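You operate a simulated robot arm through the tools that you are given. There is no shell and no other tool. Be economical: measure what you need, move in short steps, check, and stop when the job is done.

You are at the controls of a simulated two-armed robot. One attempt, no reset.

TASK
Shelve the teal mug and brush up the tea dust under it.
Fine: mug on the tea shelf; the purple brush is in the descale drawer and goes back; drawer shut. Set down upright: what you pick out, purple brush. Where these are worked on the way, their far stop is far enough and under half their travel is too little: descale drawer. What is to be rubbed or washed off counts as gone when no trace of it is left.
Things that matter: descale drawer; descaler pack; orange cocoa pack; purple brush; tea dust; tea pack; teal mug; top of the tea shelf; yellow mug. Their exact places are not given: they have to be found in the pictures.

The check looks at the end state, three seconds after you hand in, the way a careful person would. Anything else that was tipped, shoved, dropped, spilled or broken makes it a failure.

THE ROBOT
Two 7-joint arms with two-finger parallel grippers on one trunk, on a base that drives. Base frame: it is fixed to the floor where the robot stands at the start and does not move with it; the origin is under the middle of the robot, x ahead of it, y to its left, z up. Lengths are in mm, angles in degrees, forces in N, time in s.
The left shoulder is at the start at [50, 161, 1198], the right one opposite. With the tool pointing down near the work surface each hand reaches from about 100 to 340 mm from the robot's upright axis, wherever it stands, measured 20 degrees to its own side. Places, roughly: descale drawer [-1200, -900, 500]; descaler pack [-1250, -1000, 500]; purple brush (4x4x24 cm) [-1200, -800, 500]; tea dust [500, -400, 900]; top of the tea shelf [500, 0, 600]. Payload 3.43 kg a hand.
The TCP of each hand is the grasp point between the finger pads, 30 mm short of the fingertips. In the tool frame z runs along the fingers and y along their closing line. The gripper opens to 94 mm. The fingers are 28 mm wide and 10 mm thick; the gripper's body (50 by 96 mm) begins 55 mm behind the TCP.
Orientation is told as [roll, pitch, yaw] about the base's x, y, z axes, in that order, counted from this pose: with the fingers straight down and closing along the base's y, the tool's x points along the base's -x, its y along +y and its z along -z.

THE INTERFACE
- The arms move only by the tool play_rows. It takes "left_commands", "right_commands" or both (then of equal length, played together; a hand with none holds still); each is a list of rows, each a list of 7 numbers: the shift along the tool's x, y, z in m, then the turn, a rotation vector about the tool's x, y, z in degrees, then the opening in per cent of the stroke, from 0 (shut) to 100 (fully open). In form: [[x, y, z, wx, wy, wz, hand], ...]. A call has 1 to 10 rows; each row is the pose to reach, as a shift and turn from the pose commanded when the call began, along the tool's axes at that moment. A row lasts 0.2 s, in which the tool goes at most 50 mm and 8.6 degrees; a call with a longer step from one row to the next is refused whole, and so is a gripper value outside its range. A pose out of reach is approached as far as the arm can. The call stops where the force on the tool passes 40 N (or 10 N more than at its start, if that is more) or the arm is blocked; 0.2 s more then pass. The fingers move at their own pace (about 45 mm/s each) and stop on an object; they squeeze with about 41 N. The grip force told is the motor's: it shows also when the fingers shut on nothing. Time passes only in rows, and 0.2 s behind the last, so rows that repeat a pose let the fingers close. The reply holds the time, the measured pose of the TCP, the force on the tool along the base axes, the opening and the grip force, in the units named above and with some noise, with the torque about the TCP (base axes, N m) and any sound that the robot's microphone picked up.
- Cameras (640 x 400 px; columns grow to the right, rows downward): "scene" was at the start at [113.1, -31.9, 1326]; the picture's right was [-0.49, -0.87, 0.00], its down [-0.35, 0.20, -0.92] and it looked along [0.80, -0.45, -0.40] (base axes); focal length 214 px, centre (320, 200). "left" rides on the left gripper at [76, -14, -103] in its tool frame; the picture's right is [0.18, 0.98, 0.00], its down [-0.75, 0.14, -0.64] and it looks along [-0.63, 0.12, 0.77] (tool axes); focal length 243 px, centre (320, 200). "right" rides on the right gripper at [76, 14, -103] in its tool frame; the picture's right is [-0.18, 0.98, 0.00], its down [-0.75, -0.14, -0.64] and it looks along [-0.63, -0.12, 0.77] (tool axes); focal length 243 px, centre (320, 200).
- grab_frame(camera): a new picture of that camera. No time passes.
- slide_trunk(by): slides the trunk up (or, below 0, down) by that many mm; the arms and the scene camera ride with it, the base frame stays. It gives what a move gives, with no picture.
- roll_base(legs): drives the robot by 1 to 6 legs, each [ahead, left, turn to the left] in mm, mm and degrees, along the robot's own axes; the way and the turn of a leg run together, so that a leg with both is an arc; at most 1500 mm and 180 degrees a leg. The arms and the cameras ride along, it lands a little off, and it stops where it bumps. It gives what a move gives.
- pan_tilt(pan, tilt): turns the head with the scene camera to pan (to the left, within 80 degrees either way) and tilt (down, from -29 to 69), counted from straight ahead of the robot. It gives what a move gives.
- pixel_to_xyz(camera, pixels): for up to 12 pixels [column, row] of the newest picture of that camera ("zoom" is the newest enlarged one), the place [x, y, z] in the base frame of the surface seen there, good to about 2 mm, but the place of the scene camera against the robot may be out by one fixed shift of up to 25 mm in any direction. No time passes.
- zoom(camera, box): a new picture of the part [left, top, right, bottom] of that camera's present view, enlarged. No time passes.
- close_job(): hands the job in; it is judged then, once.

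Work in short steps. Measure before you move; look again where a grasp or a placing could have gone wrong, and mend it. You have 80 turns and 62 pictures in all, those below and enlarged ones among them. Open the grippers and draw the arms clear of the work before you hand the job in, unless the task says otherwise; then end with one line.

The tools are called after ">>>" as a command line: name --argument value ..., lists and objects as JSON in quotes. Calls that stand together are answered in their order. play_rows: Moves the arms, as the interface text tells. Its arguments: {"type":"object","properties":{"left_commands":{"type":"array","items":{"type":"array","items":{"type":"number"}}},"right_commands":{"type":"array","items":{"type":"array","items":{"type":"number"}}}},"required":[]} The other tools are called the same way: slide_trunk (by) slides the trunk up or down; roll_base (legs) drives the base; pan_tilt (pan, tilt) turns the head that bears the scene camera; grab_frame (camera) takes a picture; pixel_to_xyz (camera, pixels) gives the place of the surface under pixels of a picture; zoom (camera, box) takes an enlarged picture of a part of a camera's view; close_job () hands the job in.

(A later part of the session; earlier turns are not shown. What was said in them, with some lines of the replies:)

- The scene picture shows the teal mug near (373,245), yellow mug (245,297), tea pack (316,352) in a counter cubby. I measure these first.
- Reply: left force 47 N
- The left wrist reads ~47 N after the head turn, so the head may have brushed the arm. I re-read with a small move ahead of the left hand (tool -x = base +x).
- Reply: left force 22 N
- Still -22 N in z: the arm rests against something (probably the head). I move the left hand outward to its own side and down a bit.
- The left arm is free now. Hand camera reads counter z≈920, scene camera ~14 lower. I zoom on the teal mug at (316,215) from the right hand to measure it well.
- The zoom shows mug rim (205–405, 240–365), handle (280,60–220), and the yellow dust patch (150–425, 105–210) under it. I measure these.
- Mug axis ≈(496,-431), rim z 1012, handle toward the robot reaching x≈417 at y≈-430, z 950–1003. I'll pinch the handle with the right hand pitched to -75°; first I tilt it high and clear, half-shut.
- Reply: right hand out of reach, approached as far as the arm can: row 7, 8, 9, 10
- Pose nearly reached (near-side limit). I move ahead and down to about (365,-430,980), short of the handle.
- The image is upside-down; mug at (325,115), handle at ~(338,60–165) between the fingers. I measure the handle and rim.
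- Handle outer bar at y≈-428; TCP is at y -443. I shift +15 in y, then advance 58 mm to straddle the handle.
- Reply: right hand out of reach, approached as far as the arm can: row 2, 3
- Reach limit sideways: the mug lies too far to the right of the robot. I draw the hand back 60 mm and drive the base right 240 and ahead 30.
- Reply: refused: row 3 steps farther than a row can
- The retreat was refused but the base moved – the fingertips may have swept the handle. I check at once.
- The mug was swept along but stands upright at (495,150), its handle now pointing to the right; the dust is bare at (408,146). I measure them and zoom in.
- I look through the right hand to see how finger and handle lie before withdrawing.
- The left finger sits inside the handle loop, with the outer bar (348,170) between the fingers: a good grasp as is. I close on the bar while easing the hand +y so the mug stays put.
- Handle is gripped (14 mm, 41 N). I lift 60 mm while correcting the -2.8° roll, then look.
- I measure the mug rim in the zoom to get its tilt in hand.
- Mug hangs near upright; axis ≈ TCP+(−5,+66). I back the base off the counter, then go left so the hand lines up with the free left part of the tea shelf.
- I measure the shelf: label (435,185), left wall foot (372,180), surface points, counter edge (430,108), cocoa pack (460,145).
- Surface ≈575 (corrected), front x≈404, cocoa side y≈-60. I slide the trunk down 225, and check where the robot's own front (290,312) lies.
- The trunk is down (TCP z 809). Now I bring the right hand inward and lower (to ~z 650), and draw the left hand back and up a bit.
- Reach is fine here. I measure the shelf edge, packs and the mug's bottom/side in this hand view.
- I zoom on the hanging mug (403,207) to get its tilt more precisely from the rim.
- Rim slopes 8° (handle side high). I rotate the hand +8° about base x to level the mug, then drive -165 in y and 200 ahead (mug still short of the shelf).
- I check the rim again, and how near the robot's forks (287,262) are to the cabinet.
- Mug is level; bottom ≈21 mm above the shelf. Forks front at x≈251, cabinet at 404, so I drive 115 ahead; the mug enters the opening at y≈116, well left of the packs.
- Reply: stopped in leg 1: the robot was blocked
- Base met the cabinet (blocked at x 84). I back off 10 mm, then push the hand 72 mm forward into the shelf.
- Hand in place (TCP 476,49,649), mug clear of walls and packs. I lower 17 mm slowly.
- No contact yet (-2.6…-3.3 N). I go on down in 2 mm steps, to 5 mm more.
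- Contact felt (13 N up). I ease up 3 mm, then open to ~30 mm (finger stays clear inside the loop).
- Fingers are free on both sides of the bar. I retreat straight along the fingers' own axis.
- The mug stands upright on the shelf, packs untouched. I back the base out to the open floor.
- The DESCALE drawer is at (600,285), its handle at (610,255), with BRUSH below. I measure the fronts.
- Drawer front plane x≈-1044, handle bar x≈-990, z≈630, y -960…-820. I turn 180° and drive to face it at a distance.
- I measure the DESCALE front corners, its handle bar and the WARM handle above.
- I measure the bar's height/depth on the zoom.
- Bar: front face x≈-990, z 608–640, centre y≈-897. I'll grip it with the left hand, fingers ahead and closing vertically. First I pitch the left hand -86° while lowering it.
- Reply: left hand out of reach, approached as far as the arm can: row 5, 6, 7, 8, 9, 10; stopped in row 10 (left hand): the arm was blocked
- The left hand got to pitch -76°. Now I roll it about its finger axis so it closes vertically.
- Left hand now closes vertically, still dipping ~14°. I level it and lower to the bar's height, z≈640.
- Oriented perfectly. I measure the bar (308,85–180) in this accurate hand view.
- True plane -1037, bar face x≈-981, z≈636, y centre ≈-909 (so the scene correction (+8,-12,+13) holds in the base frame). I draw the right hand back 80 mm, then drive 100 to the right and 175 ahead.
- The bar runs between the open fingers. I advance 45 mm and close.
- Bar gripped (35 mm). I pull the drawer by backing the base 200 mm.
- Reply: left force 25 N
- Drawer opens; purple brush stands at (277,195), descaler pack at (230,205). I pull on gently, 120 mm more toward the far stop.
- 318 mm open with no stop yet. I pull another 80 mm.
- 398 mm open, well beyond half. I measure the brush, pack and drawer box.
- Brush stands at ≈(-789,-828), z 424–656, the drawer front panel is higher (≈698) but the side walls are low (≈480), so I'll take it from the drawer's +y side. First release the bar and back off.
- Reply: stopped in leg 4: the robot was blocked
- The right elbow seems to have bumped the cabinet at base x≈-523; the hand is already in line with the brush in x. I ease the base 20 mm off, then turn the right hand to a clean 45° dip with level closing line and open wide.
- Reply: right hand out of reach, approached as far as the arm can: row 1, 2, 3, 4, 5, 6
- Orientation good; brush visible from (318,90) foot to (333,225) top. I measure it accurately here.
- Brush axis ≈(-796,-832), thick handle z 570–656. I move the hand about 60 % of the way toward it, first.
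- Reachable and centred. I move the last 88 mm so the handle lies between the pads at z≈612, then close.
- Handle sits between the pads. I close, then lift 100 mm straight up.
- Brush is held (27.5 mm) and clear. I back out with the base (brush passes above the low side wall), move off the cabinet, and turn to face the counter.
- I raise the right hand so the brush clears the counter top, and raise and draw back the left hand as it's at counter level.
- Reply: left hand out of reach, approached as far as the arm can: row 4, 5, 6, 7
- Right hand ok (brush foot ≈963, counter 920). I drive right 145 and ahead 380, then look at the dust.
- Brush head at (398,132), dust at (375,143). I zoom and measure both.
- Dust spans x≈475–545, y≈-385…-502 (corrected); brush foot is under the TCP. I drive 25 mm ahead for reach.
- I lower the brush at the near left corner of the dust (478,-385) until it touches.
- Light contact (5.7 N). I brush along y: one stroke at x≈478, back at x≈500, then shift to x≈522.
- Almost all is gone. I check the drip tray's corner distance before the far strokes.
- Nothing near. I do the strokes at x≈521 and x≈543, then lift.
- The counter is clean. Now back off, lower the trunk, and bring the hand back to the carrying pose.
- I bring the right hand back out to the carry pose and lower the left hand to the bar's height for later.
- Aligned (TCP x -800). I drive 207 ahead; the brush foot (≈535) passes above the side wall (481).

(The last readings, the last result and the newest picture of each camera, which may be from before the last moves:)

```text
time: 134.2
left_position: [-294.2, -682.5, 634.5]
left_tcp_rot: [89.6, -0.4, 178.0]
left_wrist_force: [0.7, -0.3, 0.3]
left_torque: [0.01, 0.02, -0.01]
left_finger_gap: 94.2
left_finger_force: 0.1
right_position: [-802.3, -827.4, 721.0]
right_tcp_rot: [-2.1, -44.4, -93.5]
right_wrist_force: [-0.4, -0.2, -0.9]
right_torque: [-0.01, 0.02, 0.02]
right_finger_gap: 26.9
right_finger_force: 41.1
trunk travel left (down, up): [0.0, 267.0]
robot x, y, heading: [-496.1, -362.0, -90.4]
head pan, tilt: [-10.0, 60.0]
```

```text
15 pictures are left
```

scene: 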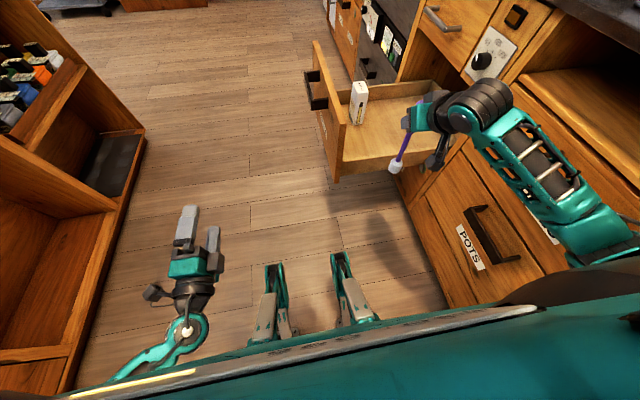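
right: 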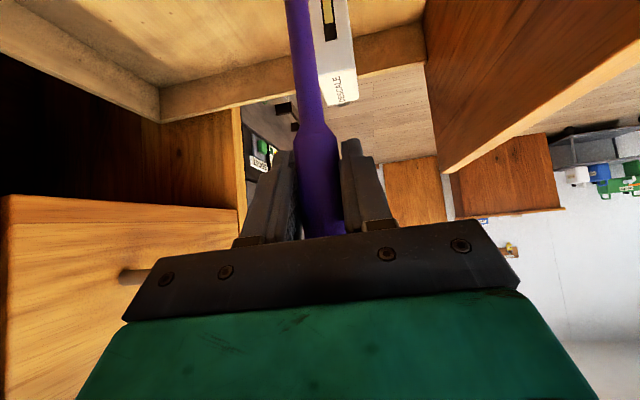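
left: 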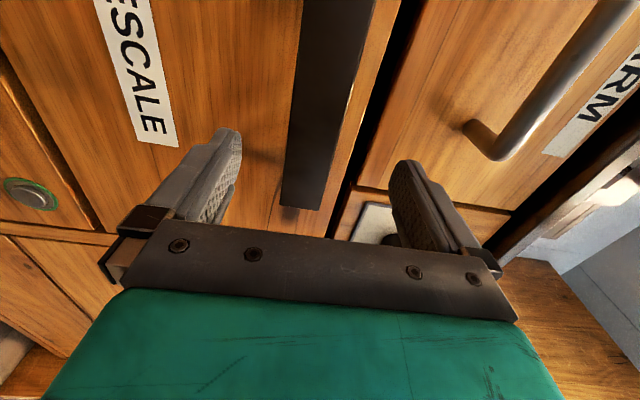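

I check the brush's tilt along its shaft before lowering.

>>> pixel_to_xyz --camera "right" --pixels '[[299, 10], [303, 50], [310, 100], [317, 140], [320, 180], [322, 225]]'

>>> zoom --camera "scene" --box '[340, 100, 468, 180]'

```text
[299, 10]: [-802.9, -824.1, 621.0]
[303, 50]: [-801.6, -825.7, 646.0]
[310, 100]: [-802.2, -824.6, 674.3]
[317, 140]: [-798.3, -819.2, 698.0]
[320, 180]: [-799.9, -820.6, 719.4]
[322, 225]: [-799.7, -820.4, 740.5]
```

```text
5.00 times, centred on (404, 140) of scene
```

zoom: 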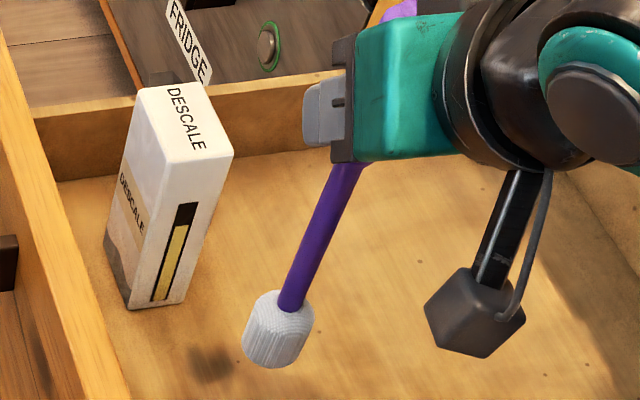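

Within ~1.5° of vertical. I lower 104 mm, then in small steps till it touches the drawer floor.

>>> play_rows --right_commands '[[0.021, 0.0008, 0.0214, 0, 0, 0, 0], [0.042, 0.0015, 0.0428, 0, 0, 0, 0], [0.0595, 0.0022, 0.0607, 0, 0, 0, 0], [0.07, 0.0025, 0.0714, 0, 0, 0, 0], [0.0728, 0.0026, 0.0743, 0, 0, 0, 0], [0.0742, 0.0026, 0.0757, 0, 0, 0, 0], [0.0756, 0.0027, 0.0771, 0, 0, 0, 0], [0.0763, 0.0027, 0.0778, 0, 0, 0, 0]]'

```text
time: 136.0
left_position: [-295.7, -683.1, 634.2]
left_tcp_rot: [89.6, -0.4, 178.1]
left_wrist_force: [0.1, 0.4, -0.9]
left_torque: [0.0, -0.02, 0.03]
left_finger_gap: 93.8
left_finger_force: 0.1
right_position: [-802.5, -826.5, 614.1]
right_tcp_rot: [-2.0, -44.4, -93.5]
right_wrist_force: [0.2, -0.8, -0.3]
right_torque: [0.01, -0.01, -0.01]
right_finger_gap: 27.2
right_finger_force: 40.6
trunk travel left (down, up): [0.0, 267.0]
robot x, y, heading: [-497.3, -358.4, -90.4]
head pan, tilt: [-10.0, 60.0]
```

No contact yet; 3 mm more in small steps.

>>> play_rows --right_commands '[[0.0007, 0, 0.0007, 0, 0, 0, 0], [0.0014, 0, 0.0014, 0, 0, 0, 0], [0.0021, 0, 0.0021, 0, 0, 0, 0], [0.0021, 0, 0.0021, 0, 0, 0, 0]]'

```text
time: 137.0
left_position: [-294.0, -683.5, 634.0]
left_tcp_rot: [89.7, -0.6, 178.2]
left_wrist_force: [-0.9, 0.0, 0.2]
left_torque: [-0.01, 0.02, 0.01]
left_finger_gap: 94.2
left_finger_force: 0.1
right_position: [-800.7, -827.4, 612.7]
right_tcp_rot: [-2.1, -44.7, -93.4]
right_wrist_force: [0.1, 2.0, 15.3]
right_torque: [0.45, -0.1, -0.02]
right_finger_gap: 26.9
right_finger_force: 41.1
trunk travel left (down, up): [0.0, 267.0]
robot x, y, heading: [-500.8, -362.7, -90.0]
head pan, tilt: [-10.0, 60.0]
```

Touching (15 N). I ease up 1.5 mm, open slowly, then withdraw level.

>>> play_rows --right_commands '[[-0.001, 0, -0.001, 0, 0, 0, 0], [-0.001, 0, -0.001, 0, 0, 0, 33], [-0.001, 0, -0.001, 0, 0, 0, 45], [-0.001, 0, -0.001, 0, 0, 0, 60], [-0.001, 0, -0.001, 0, 0, 0, 70], [-0.001, 0, -0.001, 0, 0, 0, 70], [0.013, 0, -0.015, 0, 0, 0, 70], [0.034, 0, -0.036, 0, 0, 0, 70], [0.063, 0, -0.064, 0, 0, 0, 70], [0.063, 0, -0.064, 0, 0, 0, 70]]'

>>> grab_frame --camera "right"

```text
time: 139.2
left_position: [-293.1, -683.7, 634.5]
left_tcp_rot: [89.7, -0.3, 178.0]
left_wrist_force: [0.1, 0.5, -0.1]
left_torque: [-0.02, -0.02, 0.0]
left_finger_gap: 94.0
left_finger_force: 0.0
right_position: [-793.7, -737.5, 611.0]
right_tcp_rot: [-2.0, -44.5, -93.5]
right_wrist_force: [-0.1, -0.6, 0.0]
right_torque: [0.03, -0.01, 0.01]
right_finger_gap: 65.8
right_finger_force: 0.1
trunk travel left (down, up): [0.0, 267.0]
robot x, y, heading: [-497.0, -361.7, -90.1]
head pan, tilt: [-10.0, 60.0]
```

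```text
13 pictures are left
```

right: 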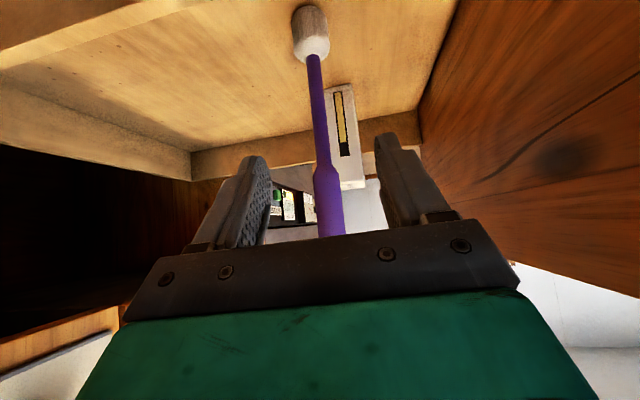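

The brush stands on its own. I back out with the base, then draw the right hand in.

>>> roll_base --legs '[[-300, 0, 0], [0, 310, 0]]'

>>> play_rows --right_commands '[[0.015, 0, -0.026, 0, 0, 0, 70], [0.03, 0, -0.052, 0, 0, 0, 70], [0.045, 0, -0.078, 0, 0, 0, 70], [0.06, 0, -0.104, 0, 0, 0, 70], [0.06, 0, -0.104, 0, 0, 0, 70]]'

>>> roll_base --legs '[[0, 0, -90], [0, 630, 0]]'

>>> grab_frame --camera "left"

```text
time: 144.1
left_position: [14.7, -386.9, 633.8]
left_tcp_rot: [89.8, -0.4, 177.8]
left_wrist_force: [0.1, -0.3, -1.1]
left_torque: [0.0, -0.01, -0.03]
left_finger_gap: 94.3
left_finger_force: 0.0
right_position: [-485.1, -438.3, 609.9]
right_tcp_rot: [-2.0, -44.4, -94.1]
right_wrist_force: [-0.6, 0.7, 0.1]
right_torque: [0.0, 0.0, -0.03]
right_finger_gap: 65.6
right_finger_force: 0.1
trunk travel left (down, up): [0.0, 267.0]
robot x, y, heading: [-189.1, -63.5, -91.0]
head pan, tilt: [-10.0, 60.0]
```

```text
time: 145.3
left_position: [15.3, -388.5, 633.6]
left_tcp_rot: [89.7, -0.4, 177.6]
left_wrist_force: [0.7, -0.2, -0.4]
left_torque: [0.0, -0.03, 0.0]
left_finger_gap: 94.0
left_finger_force: 0.1
right_position: [-475.5, -325.9, 636.2]
right_tcp_rot: [-2.1, -44.5, -94.0]
right_wrist_force: [0.0, -0.3, 0.5]
right_torque: [-0.02, 0.02, 0.04]
right_finger_gap: 66.0
right_finger_force: 0.1
right hand out of reach, approached as far as the arm can: row 4, 5
trunk travel left (down, up): [0.0, 267.0]
robot x, y, heading: [-183.8, -64.1, -90.6]
head pan, tilt: [-10.0, 60.0]
```

```text
time: 155.2
left_position: [-522.2, -901.6, 634.5]
left_tcp_rot: [89.7, -0.4, 87.5]
left_wrist_force: [-0.2, 0.2, -0.6]
left_torque: [-0.01, 0.03, 0.01]
left_finger_gap: 94.0
left_finger_force: 0.0
right_position: [-457.6, -410.7, 635.8]
right_tcp_rot: [-2.0, -44.5, 175.7]
right_wrist_force: [-0.7, -0.1, 0.3]
right_torque: [-0.04, 0.03, 0.01]
right_finger_gap: 65.9
right_finger_force: 0.0
trunk travel left (down, up): [0.0, 267.0]
robot x, y, heading: [-202.1, -701.5, 179.1]
head pan, tilt: [-10.0, 60.0]
```

```text
12 pictures are left
```

left: 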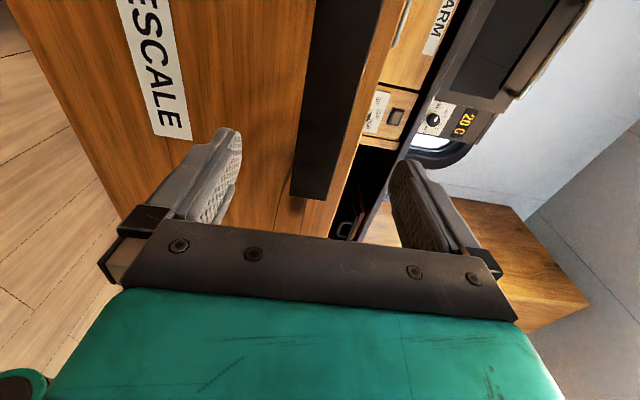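

The bar is between the fingers again. I advance 55 mm and close on it.

>>> play_rows --left_commands '[[0, 0.001, 0.025, 0, 0, 0, 100], [0, 0.001, 0.055, 0, 0, 0, 100], [0, 0.001, 0.055, 0, 0, 0, 0], [0, 0.001, 0.055, 0, 0, 0, 0], [0, 0.001, 0.055, 0, 0, 0, 0], [0, 0.001, 0.055, 0, 0, 0, 0], [0, 0.001, 0.055, 0, 0, 0, 0]]'

```text
time: 156.8
left_position: [-575.3, -900.1, 635.3]
left_tcp_rot: [89.7, -0.3, 87.5]
left_wrist_force: [-1.4, 1.1, -1.4]
left_torque: [-0.55, 0.33, 0.24]
left_finger_gap: 34.8
left_finger_force: 42.5
right_position: [-458.6, -412.3, 634.3]
right_tcp_rot: [-2.1, -44.5, 175.8]
right_wrist_force: [0.6, -0.3, 0.2]
right_torque: [-0.02, -0.01, 0.0]
right_finger_gap: 65.8
right_finger_force: 0.0
trunk travel left (down, up): [0.0, 267.0]
robot x, y, heading: [-198.3, -700.9, 178.7]
head pan, tilt: [-10.0, 60.0]
```

I push the drawer in by driving ahead 370 mm (with a small left correction for the heading).

>>> roll_base --legs '[[185, 4, 0], [185, 4, 0]]'

>>> pan_tilt --pan 0 --tilt 50

>>> grab_frame --camera "scene"

```text
time: 159.5
left_position: [-949.6, -898.0, 634.9]
left_tcp_rot: [89.7, -0.4, 87.4]
left_wrist_force: [-2.7, 3.6, -1.9]
left_torque: [-1.22, 0.38, -0.2]
left_finger_gap: 34.6
left_finger_force: 44.7
right_position: [-831.2, -411.9, 635.2]
right_tcp_rot: [-2.0, -44.4, 175.8]
right_wrist_force: [-0.5, -1.3, -0.5]
right_torque: [0.03, 0.0, 0.01]
right_finger_gap: 65.9
right_finger_force: 0.0
trunk travel left (down, up): [0.0, 267.0]
robot x, y, heading: [-567.7, -706.6, 178.9]
head pan, tilt: [-10.0, 60.0]
```

```text
time: 160.2
left_position: [-949.5, -899.5, 634.9]
left_tcp_rot: [89.7, -0.2, 87.3]
left_wrist_force: [-1.3, 2.0, -1.8]
left_torque: [-1.4, 0.51, 0.06]
left_finger_gap: 34.4
left_finger_force: 44.8
right_position: [-829.6, -412.0, 634.1]
right_tcp_rot: [-2.0, -44.4, 175.6]
right_wrist_force: [-0.2, 0.0, -0.3]
right_torque: [-0.02, -0.01, 0.0]
right_finger_gap: 65.7
right_finger_force: 0.1
trunk travel left (down, up): [0.0, 267.0]
robot x, y, heading: [-567.6, -703.6, 179.3]
head pan, tilt: [0.0, 50.0]
```

```text
11 pictures are left
```

scene: 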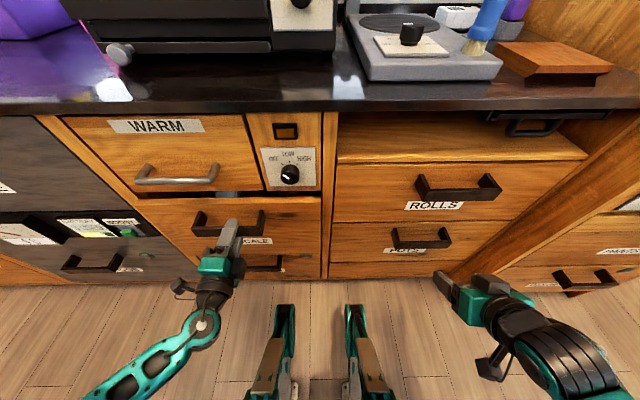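

About 25 mm remain. I push the rest slowly with the arm until it meets the stop.

>>> play_rows --left_commands '[[0, 0, 0.005, 0, 0, 0, 0], [0, 0, 0.01, 0, 0, 0, 0], [0, 0, 0.015, 0, 0, 0, 0], [0, 0, 0.019, 0, 0, 0, 0], [0, 0, 0.022, 0, 0, 0, 0], [0, 0, 0.025, 0, 0, 0, 0], [0, 0, 0.028, 0, 0, 0, 0], [0, 0, 0.031, 0, 0, 0, 0]]'

```text
time: 162.0
left_position: [-975.2, -899.9, 634.4]
left_tcp_rot: [89.7, -0.1, 87.5]
left_wrist_force: [9.7, -1.2, 5.5]
left_torque: [-0.96, 0.43, 0.33]
left_finger_gap: 34.7
left_finger_force: 44.7
right_position: [-830.4, -413.5, 635.5]
right_tcp_rot: [-2.0, -44.5, 175.7]
right_wrist_force: [0.5, -0.5, 0.3]
right_torque: [0.04, -0.01, 0.0]
right_finger_gap: 65.8
right_finger_force: 0.1
trunk travel left (down, up): [0.0, 267.0]
robot x, y, heading: [-568.2, -710.1, 178.9]
head pan, tilt: [0.0, 50.0]
stopped in row 8 (left hand): the force on the tool passed its limit at 44 N (the readings are from after the stop); the commanded pose is now the measured one
```

The stop was met at x -975. I open and withdraw the left hand, then check the front plane.

>>> play_rows --left_commands '[[0, 0, 0, 0, 0, 0, 60], [0, 0, 0, 0, 0, 0, 100], [0, 0, 0, 0, 0, 0, 100], [0, 0, 0, 0, 0, 0, 100], [0, 0, -0.03, 0, 0, 0, 100], [0, 0, -0.07, 0, 0, 0, 100]]'

>>> roll_base --legs '[[-250, 0, 0]]'

>>> grab_frame --camera "scene"

>>> pixel_to_xyz --camera "scene" --pixels '[[240, 172], [300, 172], [235, 150], [295, 215], [345, 172], [300, 205]]'

```text
time: 163.4
left_position: [-906.5, -901.9, 634.4]
left_tcp_rot: [89.7, -0.4, 87.6]
left_wrist_force: [-0.7, -0.2, 0.2]
left_torque: [-0.05, -0.01, -0.04]
left_finger_gap: 94.1
left_finger_force: 0.0
right_position: [-829.7, -412.3, 633.8]
right_tcp_rot: [-2.0, -44.4, 175.8]
right_wrist_force: [0.7, 0.3, -0.7]
right_torque: [-0.02, -0.01, 0.01]
right_finger_gap: 65.7
right_finger_force: 0.2
trunk travel left (down, up): [0.0, 267.0]
robot x, y, heading: [-569.7, -701.4, 179.2]
head pan, tilt: [0.0, 50.0]
```

```text
time: 165.2
left_position: [-659.2, -906.6, 633.0]
left_tcp_rot: [89.5, -0.4, 87.4]
left_wrist_force: [0.7, 1.0, 0.8]
left_torque: [-0.02, -0.04, -0.03]
left_finger_gap: 94.2
left_finger_force: 0.0
right_position: [-582.8, -416.3, 634.9]
right_tcp_rot: [-2.0, -44.3, 175.5]
right_wrist_force: [0.3, -0.6, 0.3]
right_torque: [0.02, -0.04, 0.01]
right_finger_gap: 65.7
right_finger_force: 0.0
trunk travel left (down, up): [0.0, 267.0]
robot x, y, heading: [-324.7, -711.4, 178.8]
head pan, tilt: [0.0, 50.0]
```

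```text
10 pictures are left
```

scene: 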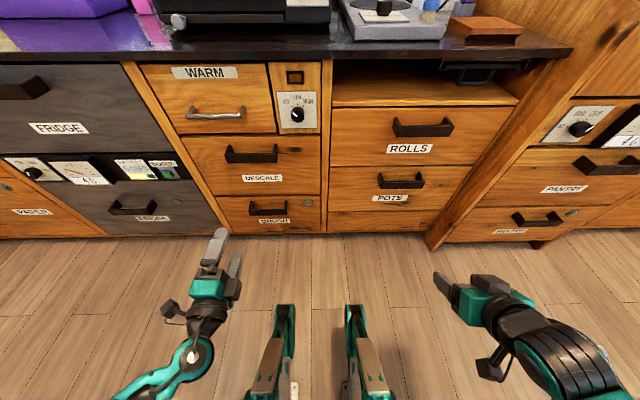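

```text
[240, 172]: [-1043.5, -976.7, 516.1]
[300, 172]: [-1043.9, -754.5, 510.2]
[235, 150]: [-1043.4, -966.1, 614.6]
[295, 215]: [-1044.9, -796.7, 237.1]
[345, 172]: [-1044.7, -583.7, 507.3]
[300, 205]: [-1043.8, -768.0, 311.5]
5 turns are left
```

The drawer front is flush (-1044, as neighbours). I open the right gripper fully as a last step.

>>> play_rows --right_commands '[[0, 0, 0, 0, 0, 0, 100], [0, 0, 0, 0, 0, 0, 100]]'

```text
time: 165.8
left_position: [-659.3, -907.0, 634.3]
left_tcp_rot: [89.5, -0.5, 87.5]
left_wrist_force: [1.1, 0.6, 0.1]
left_torque: [-0.01, 0.0, -0.01]
left_finger_gap: 94.0
left_finger_force: 0.0
right_position: [-582.8, -416.9, 634.7]
right_tcp_rot: [-1.9, -44.4, 175.6]
right_wrist_force: [-0.7, -0.1, -0.8]
right_torque: [-0.02, 0.04, 0.0]
right_finger_gap: 93.4
right_finger_force: 0.1
trunk travel left (down, up): [0.0, 267.0]
robot x, y, heading: [-322.9, -707.2, 178.7]
head pan, tilt: [0.0, 50.0]
4 turns are left
```

Both grippers are open and the arms are clear of the work, so I hand the job in.

>>> close_job

```text
The job is handed in.
```

I handed the job in: the teal mug is upright on the tea shelf, the dust is brushed off with no trace in the last close-up, and the drawer is shut flush. The brush stood upright in the descale drawer when I let go, but I didn't see it or the descaler pack again after closing. Early on, a refused arm move let the base drag the mug sideways along the counter; it stayed upright and nothing else was touched.
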